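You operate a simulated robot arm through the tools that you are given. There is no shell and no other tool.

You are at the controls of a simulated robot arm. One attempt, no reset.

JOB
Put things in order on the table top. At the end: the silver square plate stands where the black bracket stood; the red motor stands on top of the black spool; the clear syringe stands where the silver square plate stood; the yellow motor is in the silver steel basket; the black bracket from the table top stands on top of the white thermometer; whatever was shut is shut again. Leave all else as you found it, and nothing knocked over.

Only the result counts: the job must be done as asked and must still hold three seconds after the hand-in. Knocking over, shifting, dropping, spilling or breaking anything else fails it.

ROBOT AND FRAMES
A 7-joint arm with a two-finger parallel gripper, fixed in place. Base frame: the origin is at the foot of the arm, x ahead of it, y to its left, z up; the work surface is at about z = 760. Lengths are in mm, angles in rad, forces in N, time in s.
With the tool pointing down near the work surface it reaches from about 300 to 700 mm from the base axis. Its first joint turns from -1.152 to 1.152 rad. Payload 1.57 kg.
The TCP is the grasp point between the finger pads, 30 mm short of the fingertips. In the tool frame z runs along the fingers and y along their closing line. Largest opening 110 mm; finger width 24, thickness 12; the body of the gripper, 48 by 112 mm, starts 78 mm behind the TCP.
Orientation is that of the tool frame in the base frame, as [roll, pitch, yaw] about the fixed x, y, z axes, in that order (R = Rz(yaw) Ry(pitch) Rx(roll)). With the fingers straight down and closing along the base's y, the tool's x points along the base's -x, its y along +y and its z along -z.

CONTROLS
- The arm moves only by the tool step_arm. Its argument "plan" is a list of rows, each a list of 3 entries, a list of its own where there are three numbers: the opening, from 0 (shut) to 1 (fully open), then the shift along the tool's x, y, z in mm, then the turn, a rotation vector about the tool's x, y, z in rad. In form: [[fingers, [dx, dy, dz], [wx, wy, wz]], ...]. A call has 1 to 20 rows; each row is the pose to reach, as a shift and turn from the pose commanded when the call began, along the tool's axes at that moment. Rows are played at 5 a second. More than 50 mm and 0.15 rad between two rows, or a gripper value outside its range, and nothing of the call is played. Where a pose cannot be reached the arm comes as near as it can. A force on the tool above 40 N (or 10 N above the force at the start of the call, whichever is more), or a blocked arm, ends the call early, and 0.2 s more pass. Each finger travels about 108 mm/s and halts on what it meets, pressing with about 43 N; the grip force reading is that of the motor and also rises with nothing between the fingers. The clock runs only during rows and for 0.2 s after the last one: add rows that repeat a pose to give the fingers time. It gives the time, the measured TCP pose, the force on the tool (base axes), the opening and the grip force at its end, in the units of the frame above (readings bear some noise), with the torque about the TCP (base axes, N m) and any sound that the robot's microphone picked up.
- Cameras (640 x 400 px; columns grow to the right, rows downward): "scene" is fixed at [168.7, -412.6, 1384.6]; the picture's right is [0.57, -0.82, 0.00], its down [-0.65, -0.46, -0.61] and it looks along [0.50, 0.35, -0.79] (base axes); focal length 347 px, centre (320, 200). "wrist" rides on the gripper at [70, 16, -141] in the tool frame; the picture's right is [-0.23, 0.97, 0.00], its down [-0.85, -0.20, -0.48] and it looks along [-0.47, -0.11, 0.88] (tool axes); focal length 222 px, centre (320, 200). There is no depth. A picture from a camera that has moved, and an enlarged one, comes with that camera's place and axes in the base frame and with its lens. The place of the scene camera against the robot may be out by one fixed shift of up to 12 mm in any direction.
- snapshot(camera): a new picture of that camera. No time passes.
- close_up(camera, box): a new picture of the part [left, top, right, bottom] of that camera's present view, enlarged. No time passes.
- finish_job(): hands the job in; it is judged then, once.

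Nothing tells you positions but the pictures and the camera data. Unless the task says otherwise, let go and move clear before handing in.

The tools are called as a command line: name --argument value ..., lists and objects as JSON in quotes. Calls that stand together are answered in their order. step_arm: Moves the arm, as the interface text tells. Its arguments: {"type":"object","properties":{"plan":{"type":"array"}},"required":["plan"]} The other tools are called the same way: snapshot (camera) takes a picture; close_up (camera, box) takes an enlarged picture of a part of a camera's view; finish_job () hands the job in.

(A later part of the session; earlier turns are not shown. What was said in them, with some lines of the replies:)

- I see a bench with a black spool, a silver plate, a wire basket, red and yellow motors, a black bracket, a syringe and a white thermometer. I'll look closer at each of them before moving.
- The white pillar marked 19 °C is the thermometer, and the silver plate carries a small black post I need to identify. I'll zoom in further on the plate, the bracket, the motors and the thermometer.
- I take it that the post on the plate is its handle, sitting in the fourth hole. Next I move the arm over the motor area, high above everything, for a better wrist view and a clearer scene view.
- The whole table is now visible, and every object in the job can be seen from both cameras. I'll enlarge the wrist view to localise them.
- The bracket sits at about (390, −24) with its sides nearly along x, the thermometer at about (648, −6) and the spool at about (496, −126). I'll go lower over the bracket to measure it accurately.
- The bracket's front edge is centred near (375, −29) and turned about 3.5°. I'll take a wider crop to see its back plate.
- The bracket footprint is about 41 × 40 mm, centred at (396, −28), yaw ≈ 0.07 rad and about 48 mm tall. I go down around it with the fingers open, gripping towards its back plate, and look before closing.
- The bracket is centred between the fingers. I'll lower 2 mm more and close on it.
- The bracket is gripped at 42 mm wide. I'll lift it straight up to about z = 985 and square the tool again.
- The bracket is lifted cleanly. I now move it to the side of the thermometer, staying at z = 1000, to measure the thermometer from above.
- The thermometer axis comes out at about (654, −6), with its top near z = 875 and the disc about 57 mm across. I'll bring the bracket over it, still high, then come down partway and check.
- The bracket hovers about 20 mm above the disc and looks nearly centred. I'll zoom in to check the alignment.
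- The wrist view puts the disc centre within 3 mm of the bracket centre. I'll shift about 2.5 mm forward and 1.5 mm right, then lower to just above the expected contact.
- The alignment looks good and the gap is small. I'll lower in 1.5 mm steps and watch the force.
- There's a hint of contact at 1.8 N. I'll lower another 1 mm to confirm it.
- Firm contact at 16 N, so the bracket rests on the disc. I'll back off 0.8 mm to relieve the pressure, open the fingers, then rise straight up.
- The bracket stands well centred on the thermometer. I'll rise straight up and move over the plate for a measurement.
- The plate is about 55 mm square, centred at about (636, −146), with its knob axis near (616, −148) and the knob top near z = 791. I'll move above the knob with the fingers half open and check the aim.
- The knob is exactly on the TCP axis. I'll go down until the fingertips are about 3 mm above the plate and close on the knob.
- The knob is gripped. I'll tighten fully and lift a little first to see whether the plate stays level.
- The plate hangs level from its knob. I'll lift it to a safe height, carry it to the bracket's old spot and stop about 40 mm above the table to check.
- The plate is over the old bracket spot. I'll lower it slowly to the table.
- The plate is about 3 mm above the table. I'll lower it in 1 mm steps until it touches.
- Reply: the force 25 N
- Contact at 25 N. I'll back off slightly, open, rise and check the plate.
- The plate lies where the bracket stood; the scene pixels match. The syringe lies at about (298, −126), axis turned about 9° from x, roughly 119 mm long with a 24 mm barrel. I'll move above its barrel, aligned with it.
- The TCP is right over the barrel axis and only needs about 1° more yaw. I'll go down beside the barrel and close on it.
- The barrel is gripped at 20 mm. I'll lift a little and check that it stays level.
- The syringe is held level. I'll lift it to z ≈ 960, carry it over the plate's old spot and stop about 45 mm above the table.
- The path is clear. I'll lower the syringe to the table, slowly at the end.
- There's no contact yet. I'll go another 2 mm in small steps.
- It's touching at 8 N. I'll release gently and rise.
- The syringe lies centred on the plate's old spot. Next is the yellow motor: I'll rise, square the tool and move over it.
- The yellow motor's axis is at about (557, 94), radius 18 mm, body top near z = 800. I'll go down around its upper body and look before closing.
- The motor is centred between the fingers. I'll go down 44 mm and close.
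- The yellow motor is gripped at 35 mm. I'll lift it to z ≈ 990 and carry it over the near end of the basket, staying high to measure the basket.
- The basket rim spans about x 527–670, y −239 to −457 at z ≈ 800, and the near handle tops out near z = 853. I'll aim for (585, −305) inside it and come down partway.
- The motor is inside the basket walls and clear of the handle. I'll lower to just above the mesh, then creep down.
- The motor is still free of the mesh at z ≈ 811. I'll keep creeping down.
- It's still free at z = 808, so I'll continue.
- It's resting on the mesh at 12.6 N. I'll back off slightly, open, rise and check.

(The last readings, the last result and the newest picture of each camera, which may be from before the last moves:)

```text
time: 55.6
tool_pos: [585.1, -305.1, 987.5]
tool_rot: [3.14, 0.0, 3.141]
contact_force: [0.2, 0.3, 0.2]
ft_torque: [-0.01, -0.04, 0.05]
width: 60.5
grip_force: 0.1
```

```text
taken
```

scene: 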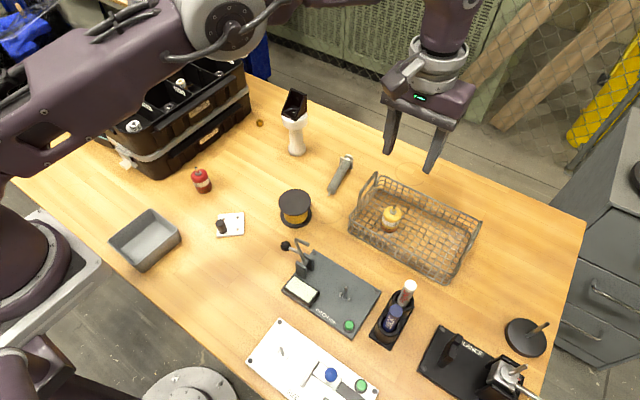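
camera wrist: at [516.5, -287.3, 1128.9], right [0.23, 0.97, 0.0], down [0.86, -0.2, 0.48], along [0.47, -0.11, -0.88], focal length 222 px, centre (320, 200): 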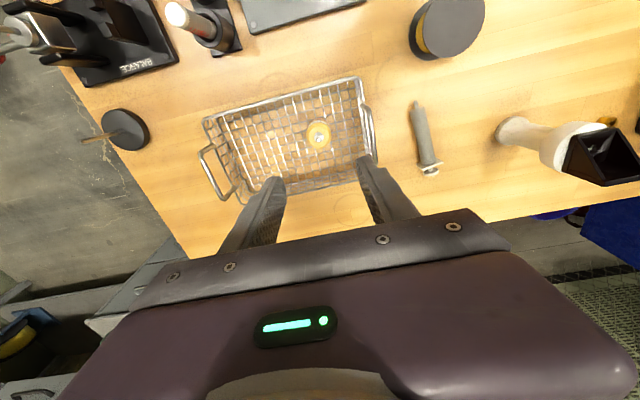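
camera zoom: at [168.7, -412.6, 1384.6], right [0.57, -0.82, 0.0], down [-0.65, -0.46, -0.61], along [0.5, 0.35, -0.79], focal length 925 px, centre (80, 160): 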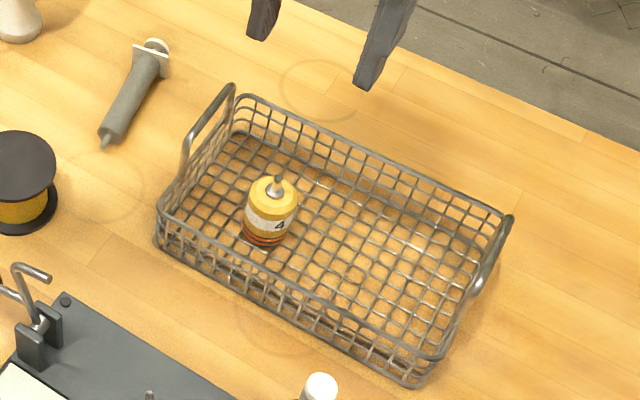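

The yellow motor stands upright in the basket. On the way to the red motor I'll measure the spool from above.

step_arm --plan '[[0.7, [21, 36, 0], [0, 0, 0]], [0.7, [42, 71, 0], [0, 0, 0]], [0.7, [63, 107, 0], [0, 0, 0]], [0.7, [84, 142, 0], [0, 0, 0]], [0.7, [105, 178, 0], [0, 0, 0]], [0.7, [105, 178, 40], [0, 0, 0]], [0.7, [105, 178, 56], [0, 0, 0]], [0.7, [105, 178, 56], [0, 0, 0]]]'

snapshot --camera "wrist"

close_up --camera "wrist" --box '[250, 80, 390, 220]'

close_up --camera "scene" --box '[260, 170, 330, 240]'

```text
time: 57.4
tool_pos: [479.8, -126.6, 931.5]
tool_rot: [-3.141, -0.001, -3.141]
contact_force: [0.7, 1.2, 0.0]
ft_torque: [-0.02, 0.0, -0.02]
width: 77.4
grip_force: 0.1
```

```text
taken
camera wrist: at [412.0, -109.5, 1072.5], right [0.23, 0.97, 0.0], down [0.85, -0.2, 0.48], along [0.47, -0.11, -0.88], focal length 222 px, centre (320, 200)
```

wrist: 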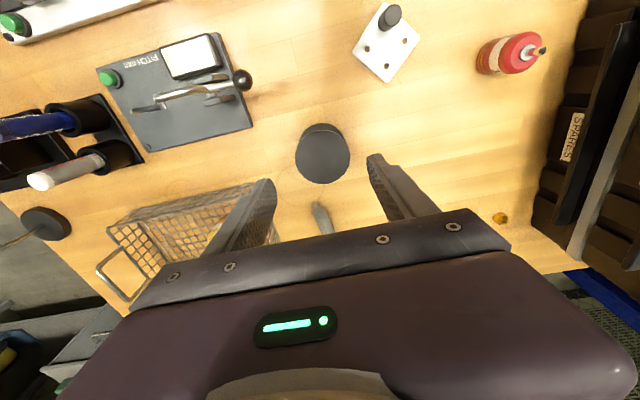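

```text
2.86 times, centred on (320, 150) of wrist
camera zoom: at [412.0, -109.5, 1072.5], right [0.23, 0.97, 0.0], down [0.85, -0.2, 0.48], along [0.47, -0.11, -0.88], focal length 635 px, centre (320, 343)
```

zoom: 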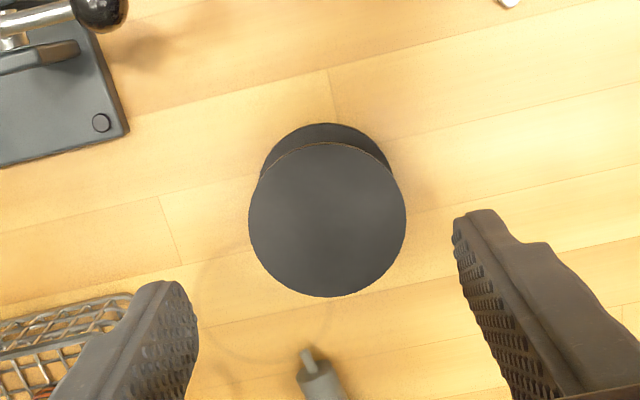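

```text
5.71 times, centred on (295, 205) of scene
camera zoom: at [168.7, -412.6, 1384.6], right [0.57, -0.82, 0.0], down [-0.65, -0.46, -0.61], along [0.5, 0.35, -0.79], focal length 1982 px, centre (463, 171)
```

zoom: 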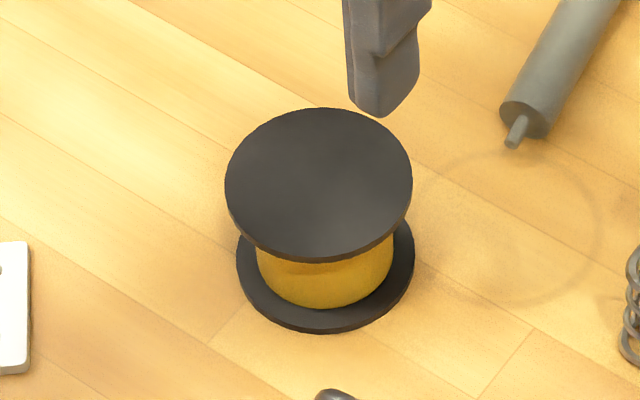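

The spool axis is at (495.5, −127), top near z = 806, disc about 67 mm across. Now over to the red motor.

step_arm --plan '[[0.75, [11, 43, 0], [0, 0, 0]], [0.75, [22, 87, 0], [0, 0, 0]], [0.75, [33, 130, 0], [0, 0, 0]], [0.75, [44, 173, 0], [0, 0, 0]], [0.75, [55, 216, 0], [0, 0, 0]], [0.75, [55, 216, 0], [0, 0, 0]]]'

snapshot --camera "wrist"

close_up --camera "wrist" --box '[250, 60, 390, 200]'

close_up --camera "scene" --box '[150, 120, 270, 250]'

```text
time: 58.8
tool_pos: [424.4, 88.3, 930.7]
tool_rot: [-3.141, 0.0, 3.139]
contact_force: [0.0, 0.1, 0.3]
ft_torque: [0.03, 0.03, -0.02]
width: 82.5
grip_force: 0.1
```

```text
taken
camera wrist: at [356.3, 106.0, 1070.8], right [0.23, 0.97, 0.0], down [0.85, -0.2, 0.48], along [0.47, -0.11, -0.88], focal length 222 px, centre (320, 200)
```

wrist: 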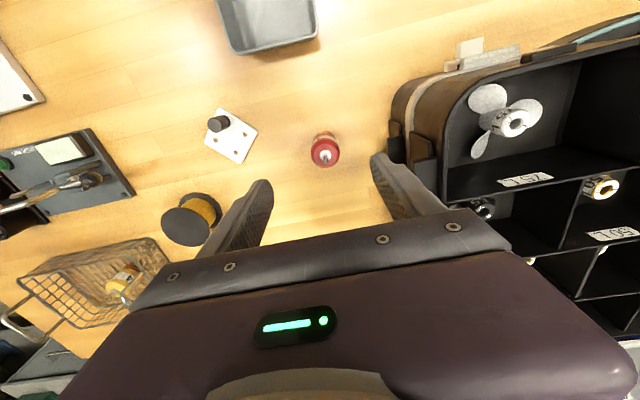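

```text
2.86 times, centred on (320, 130) of wrist
camera zoom: at [356.3, 106.0, 1070.8], right [0.23, 0.97, 0.0], down [0.85, -0.2, 0.48], along [0.47, -0.11, -0.88], focal length 635 px, centre (320, 400)
```

zoom: 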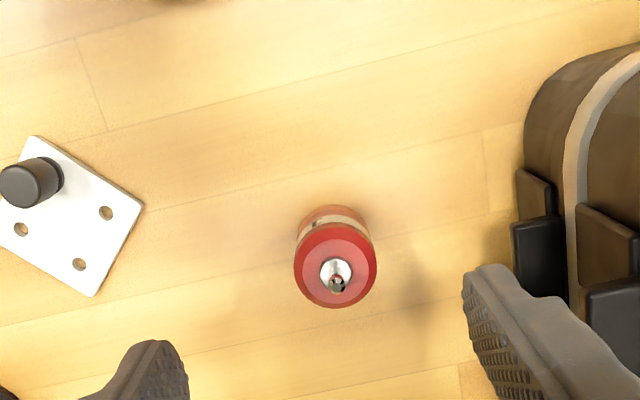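

```text
3.08 times, centred on (210, 185) of scene
camera zoom: at [168.7, -412.5, 1384.6], right [0.57, -0.82, 0.0], down [-0.65, -0.46, -0.61], along [0.5, 0.35, -0.79], focal length 1067 px, centre (658, 246)
```

zoom: 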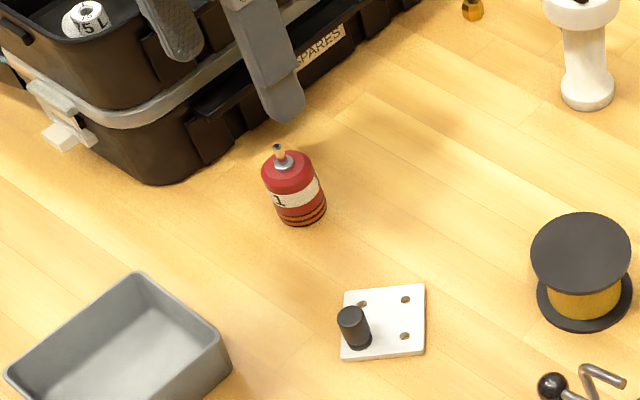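

The red motor's axis is at (437.5, 93), with the organiser front at y ≈ 170, clear of the gripper. I'll go down to just above it and verify.

step_arm --plan '[[0.65, [-6, 2, 40], [0, 0, 0]], [0.65, [-11.5, 4.3, 80], [0, 0, 0]], [0.65, [-11.5, 4.3, 85], [0, 0, 0]], [0.65, [-11.5, 4.3, 85], [0, 0, 0]]]'

close_up --camera "wrist" --box '[250, 60, 390, 240]'

close_up --camera "scene" --box '[140, 110, 260, 220]'

```text
time: 59.8
tool_pos: [435.8, 91.7, 846.4]
tool_rot: [3.141, -0.002, 3.14]
contact_force: [0.3, -0.9, -0.3]
ft_torque: [0.0, 0.02, 0.02]
width: 71.3
grip_force: 0.2
```

```text
2.22 times, centred on (320, 150) of wrist
camera zoom: at [367.4, 110.0, 987.0], right [0.23, 0.97, 0.0], down [0.85, -0.2, 0.48], along [0.47, -0.11, -0.88], focal length 494 px, centre (320, 311)
```

zoom: 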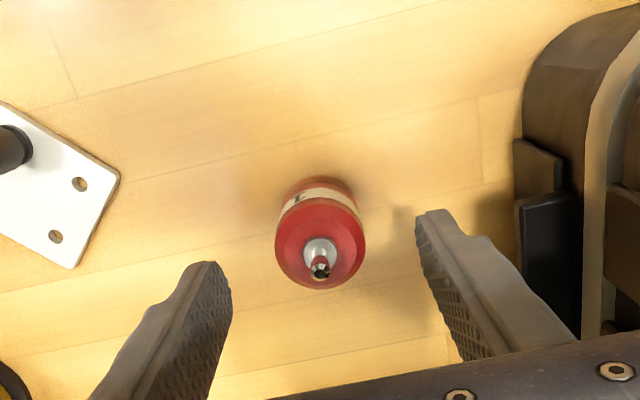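

```text
3.64 times, centred on (200, 165) of scene
camera zoom: at [168.7, -412.6, 1384.6], right [0.57, -0.82, 0.0], down [-0.65, -0.46, -0.61], along [0.5, 0.35, -0.79], focal length 1261 px, centre (756, 327)
```

zoom: 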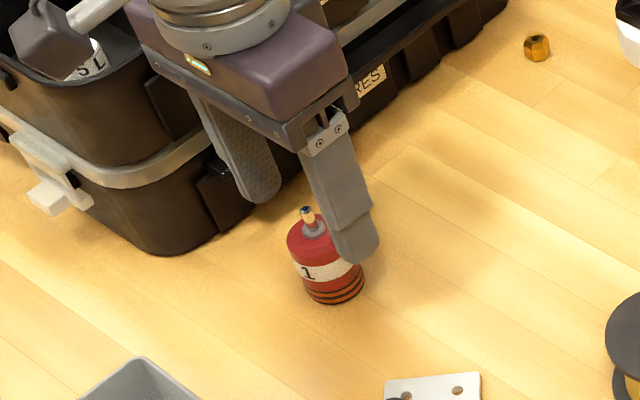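

The motor is centred. I'll go down 44 mm and close.

step_arm --plan '[[0.65, [0, 0, 22], [0, 0, 0]], [0.65, [-0.7, 0, 40], [0, 0, 0]], [0.65, [-0.7, 0, 43], [0, 0, 0]], [0.5, [-0.7, 0, 43], [0, 0, 0]], [0.3, [-0.7, 0, 43], [0, 0, 0]], [0.15, [-0.7, 0, 43], [0, 0, 0]], [0.15, [-0.7, 0, 43], [0, 0, 0]], [0.15, [-0.7, 0, 43], [0, 0, 0]]]'

close_up --camera "scene" --box '[140, 110, 260, 220]'

```text
time: 61.6
tool_pos: [436.8, 92.3, 802.4]
tool_rot: [-3.14, 0.0, 3.14]
contact_force: [0.0, 0.9, -0.7]
ft_torque: [0.05, 0.05, -0.02]
width: 34.9
grip_force: 41.9
```

```text
3.64 times, centred on (200, 165) of scene
camera zoom: at [168.7, -412.6, 1384.6], right [0.57, -0.82, 0.0], down [-0.65, -0.46, -0.61], along [0.5, 0.35, -0.79], focal length 1261 px, centre (756, 327)
```

zoom: 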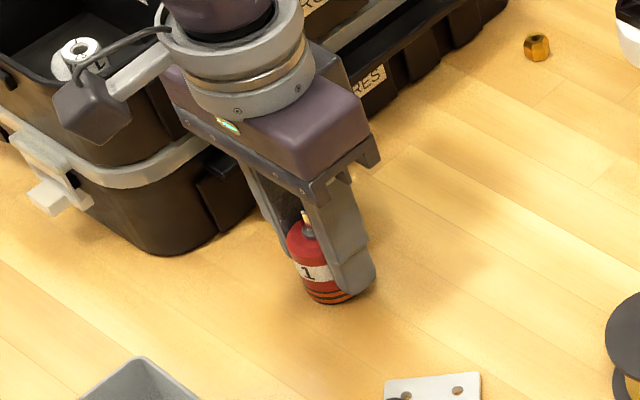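

The red motor is gripped. I'll lift it, carry it over the spool, and stop about 30 mm above its top.

step_arm --plan '[[0.15, [0, 0, -10], [0, 0, 0]], [0.15, [0, 0, -50], [0, 0, 0]], [0.15, [0, 0, -95], [0, 0, 0]], [0.15, [0, 0, -135], [0, 0, 0]], [0.15, [-11, -42, -135], [0, 0, 0]], [0.15, [-22, -84, -135], [0, 0, 0]], [0.15, [-33, -126, -135], [0, 0, 0]], [0.15, [-44, -168, -135], [0, 0, 0]], [0.15, [-55, -208, -135], [0, 0, 0]], [0.15, [-58, -220, -125], [0, 0, 0]], [0.15, [-58, -220, -95], [0, 0, 0]], [0.15, [-58, -220, -77], [0, 0, 0]], [0.15, [-58, -220, -77], [0, 0, 0]]]'

close_up --camera "scene" --box '[240, 130, 340, 240]'

close_up --camera "wrist" --box '[250, 80, 390, 240]'

```text
time: 64.4
tool_pos: [497.1, -128.0, 878.9]
tool_rot: [3.141, 0.0, 3.141]
contact_force: [0.4, 0.8, -1.1]
ft_torque: [0.0, 0.01, 0.0]
width: 35.3
grip_force: 42.1
```

```text
3.64 times, centred on (290, 185) of scene
camera zoom: at [168.7, -412.6, 1384.6], right [0.57, -0.82, 0.0], down [-0.65, -0.46, -0.61], along [0.5, 0.35, -0.79], focal length 1261 px, centre (429, 254)
```

zoom: 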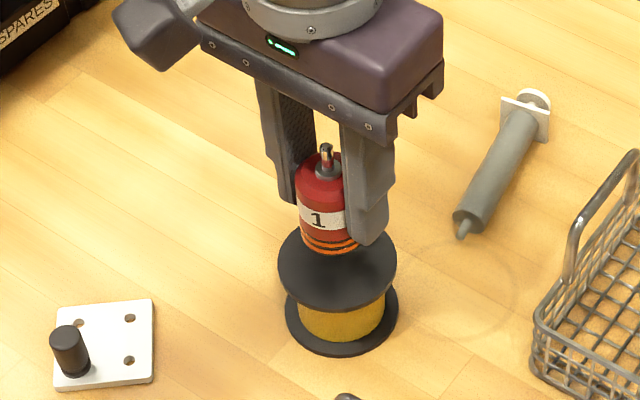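

```text
2.50 times, centred on (320, 160) of wrist
camera zoom: at [427.9, -109.9, 1020.8], right [0.23, 0.97, 0.0], down [0.85, -0.2, 0.48], along [0.47, -0.11, -0.88], focal length 555 px, centre (320, 300)
```

zoom: 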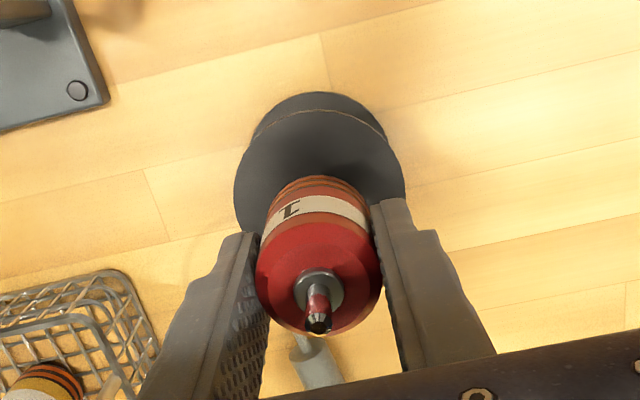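

The motor hovers nearly centred over the spool. I'll shift 2 mm back and lower to just above the top.

step_arm --plan '[[0.15, [2, -0.5, 8], [0, 0, 0]], [0.15, [2, -0.5, 18], [0, 0, 0]], [0.15, [2, -0.5, 24], [0, 0, 0]], [0.15, [2, -0.5, 26], [0, 0, 0]], [0.15, [2, -0.5, 26], [0, 0, 0]]]'

close_up --camera "scene" --box '[260, 160, 330, 240]'

```text
time: 65.6
tool_pos: [493.4, -126.7, 854.4]
tool_rot: [3.141, 0.0, 3.141]
contact_force: [0.8, 0.3, -0.9]
ft_torque: [-0.03, 0.01, 0.0]
width: 35.1
grip_force: 42.0
```

```text
5.00 times, centred on (295, 200) of scene
camera zoom: at [168.7, -412.6, 1384.6], right [0.57, -0.82, 0.0], down [-0.65, -0.46, -0.61], along [0.5, 0.35, -0.79], focal length 1734 px, centre (445, 200)
```

zoom: 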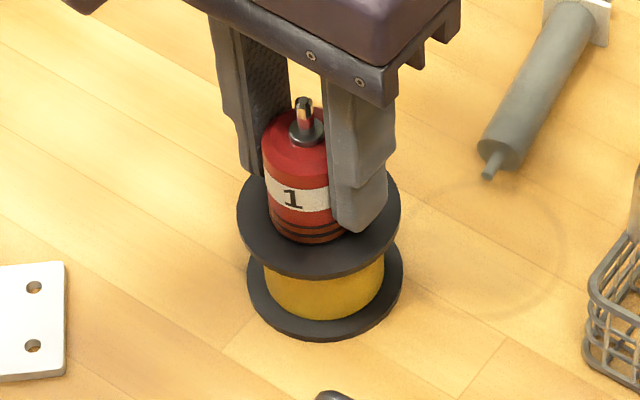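

The two views disagree by a few millimetres on centring. I'll zoom in further before lowering.

close_up --camera "scene" --box '[272, 182, 322, 232]'

close_up --camera "wrist" --box '[270, 90, 370, 190]'

```text
8.00 times, centred on (297, 207) of scene
camera zoom: at [168.7, -412.6, 1384.6], right [0.57, -0.82, 0.0], down [-0.65, -0.46, -0.61], along [0.5, 0.35, -0.79], focal length 2775 px, centre (504, 144)
```

zoom: 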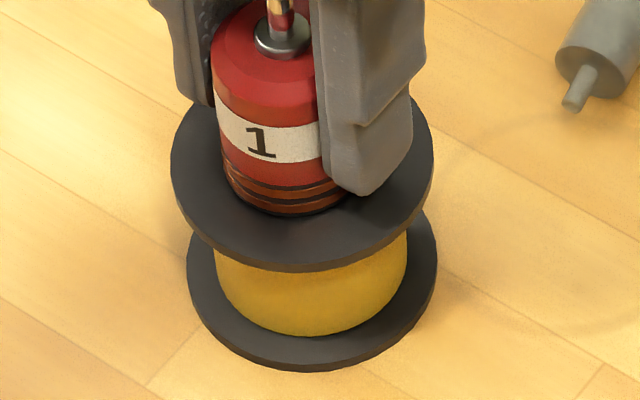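

```text
4.00 times, centred on (320, 140) of wrist
camera zoom: at [425.3, -109.8, 994.9], right [0.23, 0.97, 0.0], down [0.86, -0.2, 0.48], along [0.47, -0.11, -0.88], focal length 888 px, centre (320, 440)
```

zoom: 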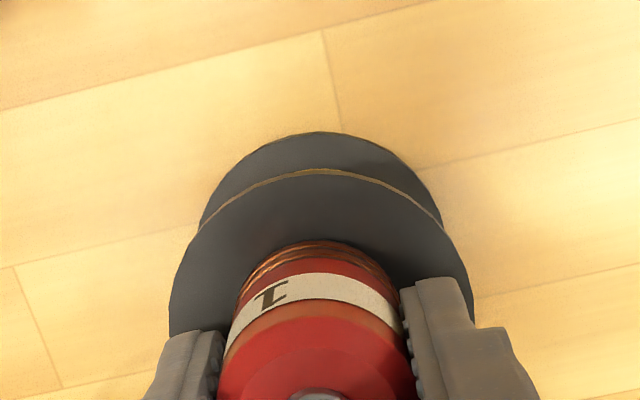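

The disc edges put the motor about 2–4 mm too far towards the base. I'll shift it 2.5 mm forward, then creep down.

step_arm --plan '[[0.15, [-2.7, 0, 0], [0, 0, 0]], [0.15, [-2.7, 0, 1.2], [0, 0, 0]], [0.15, [-2.7, 0, 2.4], [0, 0, 0]], [0.15, [-2.7, 0, 2.4], [0, 0, 0]]]'

close_up --camera "scene" --box '[272, 182, 322, 232]'

```text
time: 66.6
tool_pos: [495.6, -127.7, 852.4]
tool_rot: [-3.141, 0.003, 3.141]
contact_force: [-2.3, 3.1, 38.1]
ft_torque: [0.13, 0.3, 0.03]
width: 35.1
grip_force: 42.4
```

```text
8.00 times, centred on (297, 207) of scene
camera zoom: at [168.1, -412.4, 1384.7], right [0.57, -0.82, 0.0], down [-0.65, -0.46, -0.61], along [0.5, 0.35, -0.79], focal length 2775 px, centre (504, 144)
```

zoom: 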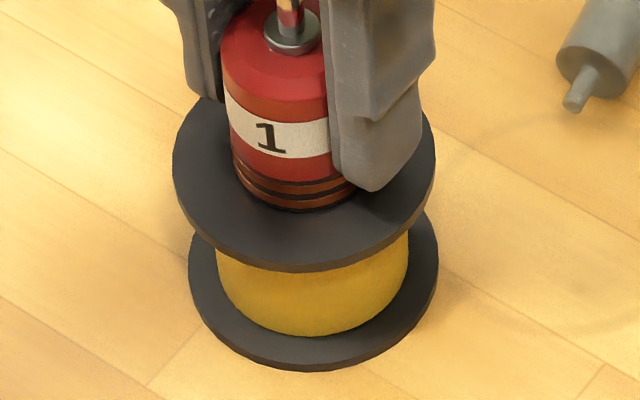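

It's resting on the spool, now well centred, but pressing at 38 N. I'll back off 1.8 mm to unload it and check the force before opening.

step_arm --plan '[[0.15, [0, 0, -0.9], [0, 0, 0]], [0.15, [0, 0, -1.6], [0, 0, 0]], [0.15, [0, 0, -1.6], [0, 0, 0]]]'

close_up --camera "scene" --box '[272, 182, 322, 232]'

```text
time: 67.4
tool_pos: [497.7, -127.0, 852.7]
tool_rot: [-3.141, -0.001, 3.14]
contact_force: [4.5, -4.4, 12.3]
ft_torque: [-0.14, -0.2, 0.02]
width: 34.8
grip_force: 41.9
```

```text
8.00 times, centred on (297, 207) of scene
camera zoom: at [168.6, -412.6, 1384.6], right [0.57, -0.82, 0.0], down [-0.65, -0.46, -0.61], along [0.5, 0.35, -0.79], focal length 2775 px, centre (504, 144)
```

zoom: 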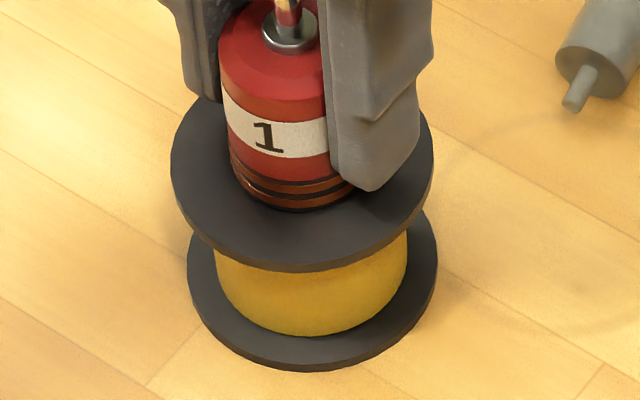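

Down to 12 N. I'll ease off another 0.5 mm and then open slowly.

step_arm --plan '[[0.15, [0, 0, -0.5], [0, 0, 0]], [0.15, [0, 0, -0.5], [0, 0, 0]]]'

```text
time: 68.0
tool_pos: [495.5, -126.9, 852.5]
tool_rot: [3.14, -0.001, -3.141]
contact_force: [-0.1, -0.9, -1.7]
ft_torque: [0.0, -0.05, 0.0]
width: 34.9
grip_force: 42.4
```

The load is relieved and the motor is just at the surface. I'll open now and rise.

step_arm --plan '[[0.34, [0, 0, 0], [0, 0, 0]], [0.4, [0, 0, 0], [0, 0, 0]], [0.5, [0, 0, 0], [0, 0, 0]], [0.65, [0, 0, 0], [0, 0, 0]], [0.65, [0, 0, -2], [0, 0, 0]], [0.65, [0, 0, -25], [0, 0, 0]], [0.65, [0, 0, -65], [0, 0, 0]], [0.65, [0, 0, -110], [0, 0, 0]], [0.65, [0, 0, -150], [0, 0, 0]], [0.65, [0, 0, -150], [0, 0, 0]]]'

close_up --camera "scene" --box '[250, 160, 340, 240]'

snapshot --camera "wrist"

snapshot --camera "scene"

```text
time: 70.2
tool_pos: [494.1, -125.4, 1001.9]
tool_rot: [-3.141, -0.002, 3.141]
contact_force: [-0.4, 0.2, -0.1]
ft_torque: [0.03, -0.04, -0.03]
width: 71.4
grip_force: 0.1
```

```text
5.00 times, centred on (295, 200) of scene
camera zoom: at [168.7, -412.6, 1384.6], right [0.57, -0.82, 0.0], down [-0.65, -0.46, -0.61], along [0.5, 0.35, -0.79], focal length 1734 px, centre (445, 200)
```

zoom: 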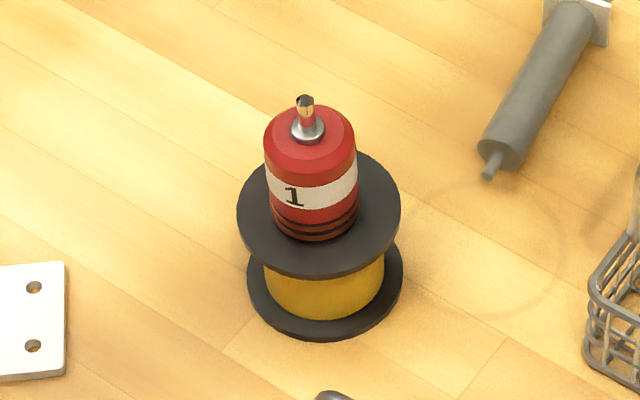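

```text
taken
camera wrist: at [427.0, -107.8, 1144.1], right [0.23, 0.97, 0.0], down [0.85, -0.2, 0.48], along [0.47, -0.11, -0.88], focal length 222 px, centre (320, 200)
```

wrist: 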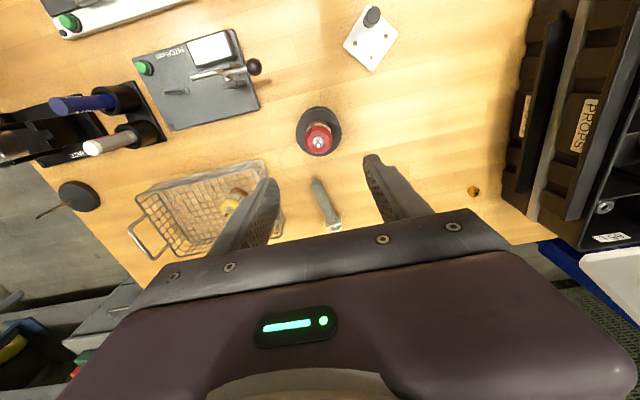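

```text
taken
```

scene: 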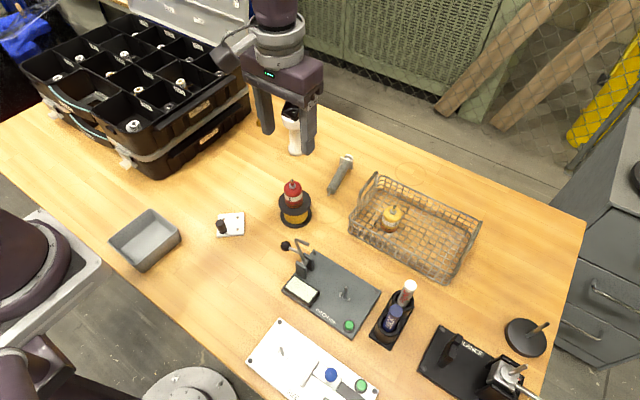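

All five placements look done. I'll verify the syringe's position against the plate's original spot, and check the others once more.

close_up --camera "scene" --box '[310, 145, 374, 205]'

close_up --camera "scene" --box '[200, 190, 264, 250]'

close_up --camera "scene" --box '[340, 160, 500, 290]'

close_up --camera "wrist" --box '[270, 80, 370, 240]'

```text
6.67 times, centred on (342, 175) of scene
camera zoom: at [168.7, -412.6, 1384.6], right [0.57, -0.82, 0.0], down [-0.65, -0.46, -0.61], along [0.5, 0.35, -0.79], focal length 2313 px, centre (173, 367)
```

zoom: 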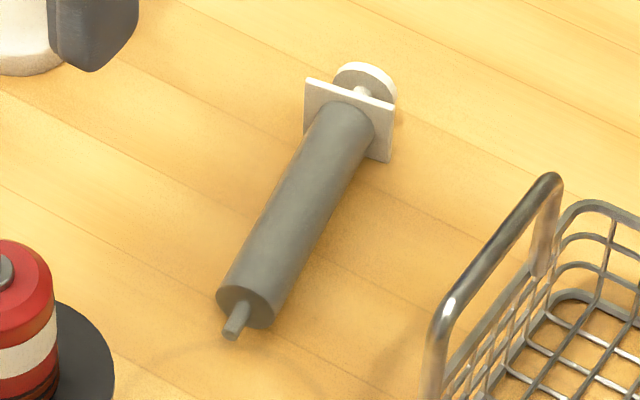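

```text
6.67 times, centred on (232, 220) of scene
camera zoom: at [168.7, -412.6, 1384.6], right [0.57, -0.82, 0.0], down [-0.65, -0.46, -0.61], along [0.5, 0.35, -0.79], focal length 2313 px, centre (907, 67)
```

zoom: 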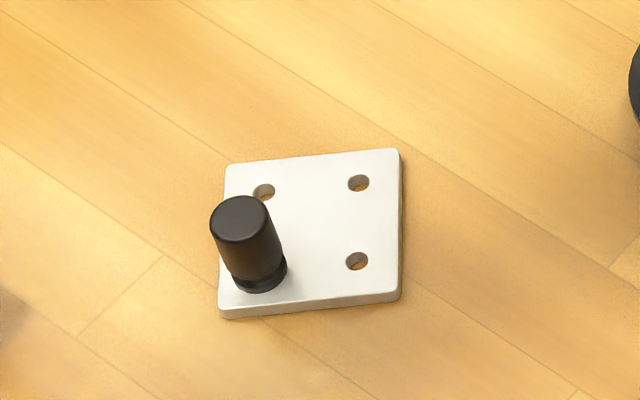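

```text
3.08 times, centred on (420, 225) of scene
camera zoom: at [168.7, -412.6, 1384.6], right [0.57, -0.82, 0.0], down [-0.65, -0.46, -0.61], along [0.5, 0.35, -0.79], focal length 1067 px, centre (12, 123)
```

zoom: 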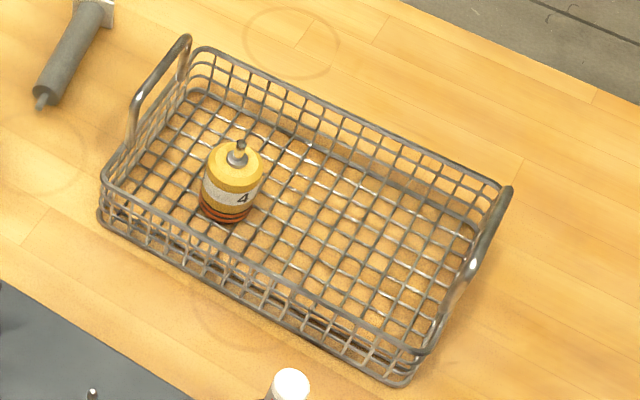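

```text
2.50 times, centred on (320, 160) of wrist
camera zoom: at [427.0, -107.8, 1144.1], right [0.23, 0.97, 0.0], down [0.85, -0.2, 0.48], along [0.47, -0.11, -0.88], focal length 555 px, centre (320, 300)
```

zoom: 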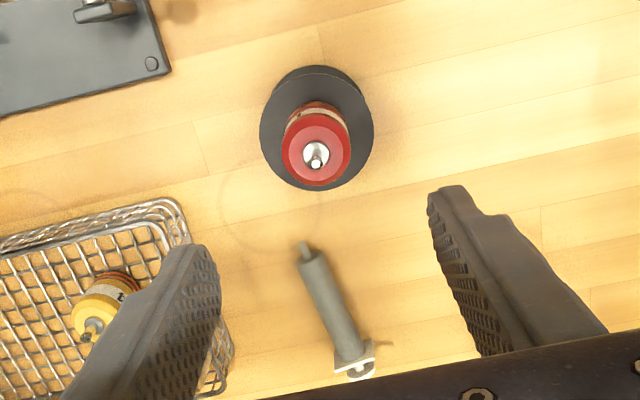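

Everything matches the intended places. I'll pull the arm back to near its start pose and take a final look at the bracket on the thermometer.

step_arm --plan '[[0.65, [0, 0, -40], [0, 0, 0]], [0.65, [38, -15, -60], [0, 0, 0]], [0.65, [76, -30, -75], [0, 0, 0]], [0.65, [114, -45, -90], [0, 0, 0]], [0.65, [150, -58, -90], [0, 0, 0]], [0.65, [150, -58, -90], [0, 0, 0]], [0.65, [150, -58, -90], [0, 0, 0]], [0.65, [150, -58, -90], [0, 0, 0]], [0.65, [150, -58, -90], [0, 0, 0]]]'

snapshot --camera "scene"

snapshot --camera "wrist"

close_up --camera "scene" --box '[260, 80, 380, 200]'

```text
time: 72.2
tool_pos: [345.7, -184.6, 1092.3]
tool_rot: [-3.141, 0.0, 3.141]
contact_force: [-0.4, 0.2, -0.2]
ft_torque: [0.03, 0.02, -0.02]
width: 71.8
grip_force: 0.0
```

```text
taken
```

scene: 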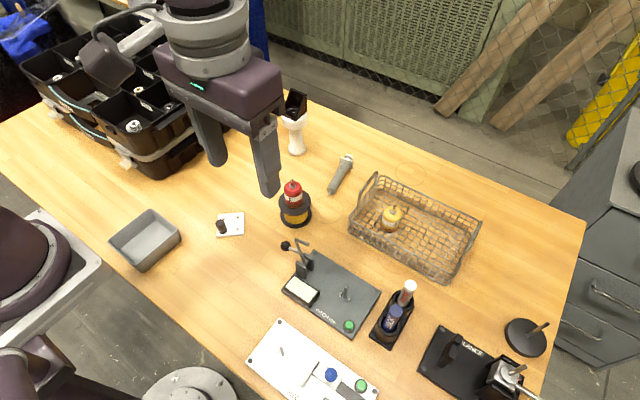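

```text
taken
camera wrist: at [277.2, -167.5, 1233.7], right [0.23, 0.97, 0.0], down [0.85, -0.2, 0.48], along [0.47, -0.11, -0.88], focal length 222 px, centre (320, 200)
```

wrist: 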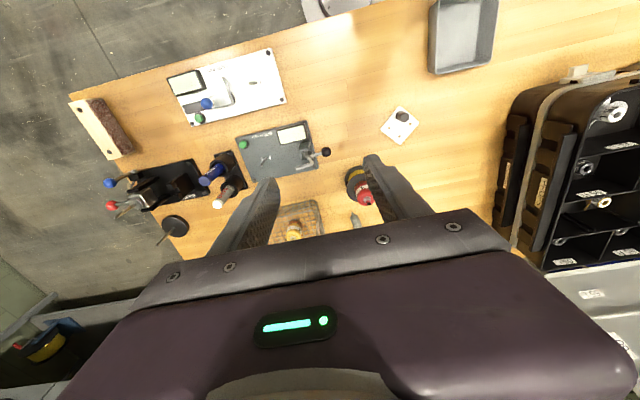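

```text
3.33 times, centred on (320, 140) of scene
camera zoom: at [168.7, -412.6, 1384.6], right [0.57, -0.82, 0.0], down [-0.65, -0.46, -0.61], along [0.5, 0.35, -0.79], focal length 1156 px, centre (320, 400)
```

zoom: 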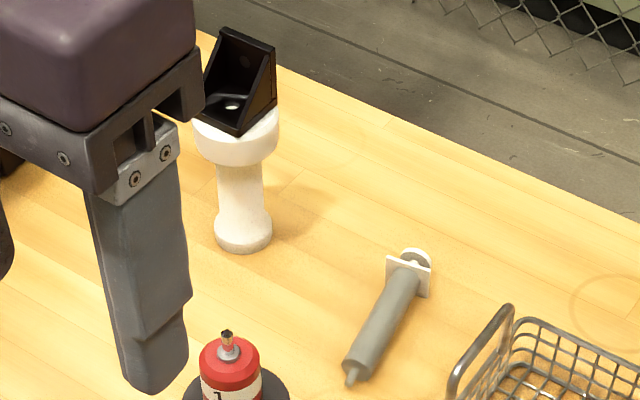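

Everything is in its place: bracket on the thermometer, plate on the bracket's old spot, syringe on the plate's old spot, yellow motor upright in the basket and red motor on the spool. Nothing else has moved, nothing was opened, and the arm is clear, so I hand the job in.

finish_job

```text
The job is handed in.
```

I finished all five moves and handed the job in. I don't have the judge's result yet.

- **Black bracket:** it stands centred on top of the white thermometer.
- **Silver plate:** it lies where the bracket stood, and the camera view before and after matches closely.
- **Clear syringe:** it lies on its side, as I found it, on the plate's old spot. Its middle is about 2 to 5 mm from where the plate's centre was.
- **Yellow motor:** it stands upright in the steel basket.
- **Red motor:** it stands centred on the black spool. I pressed it down with about 38 N before easing off, and the spool did not shift.

I opened nothing, so there was nothing to shut again. The final pictures show nothing knocked over or moved, and the arm is back near its starting position with nothing in the gripper.
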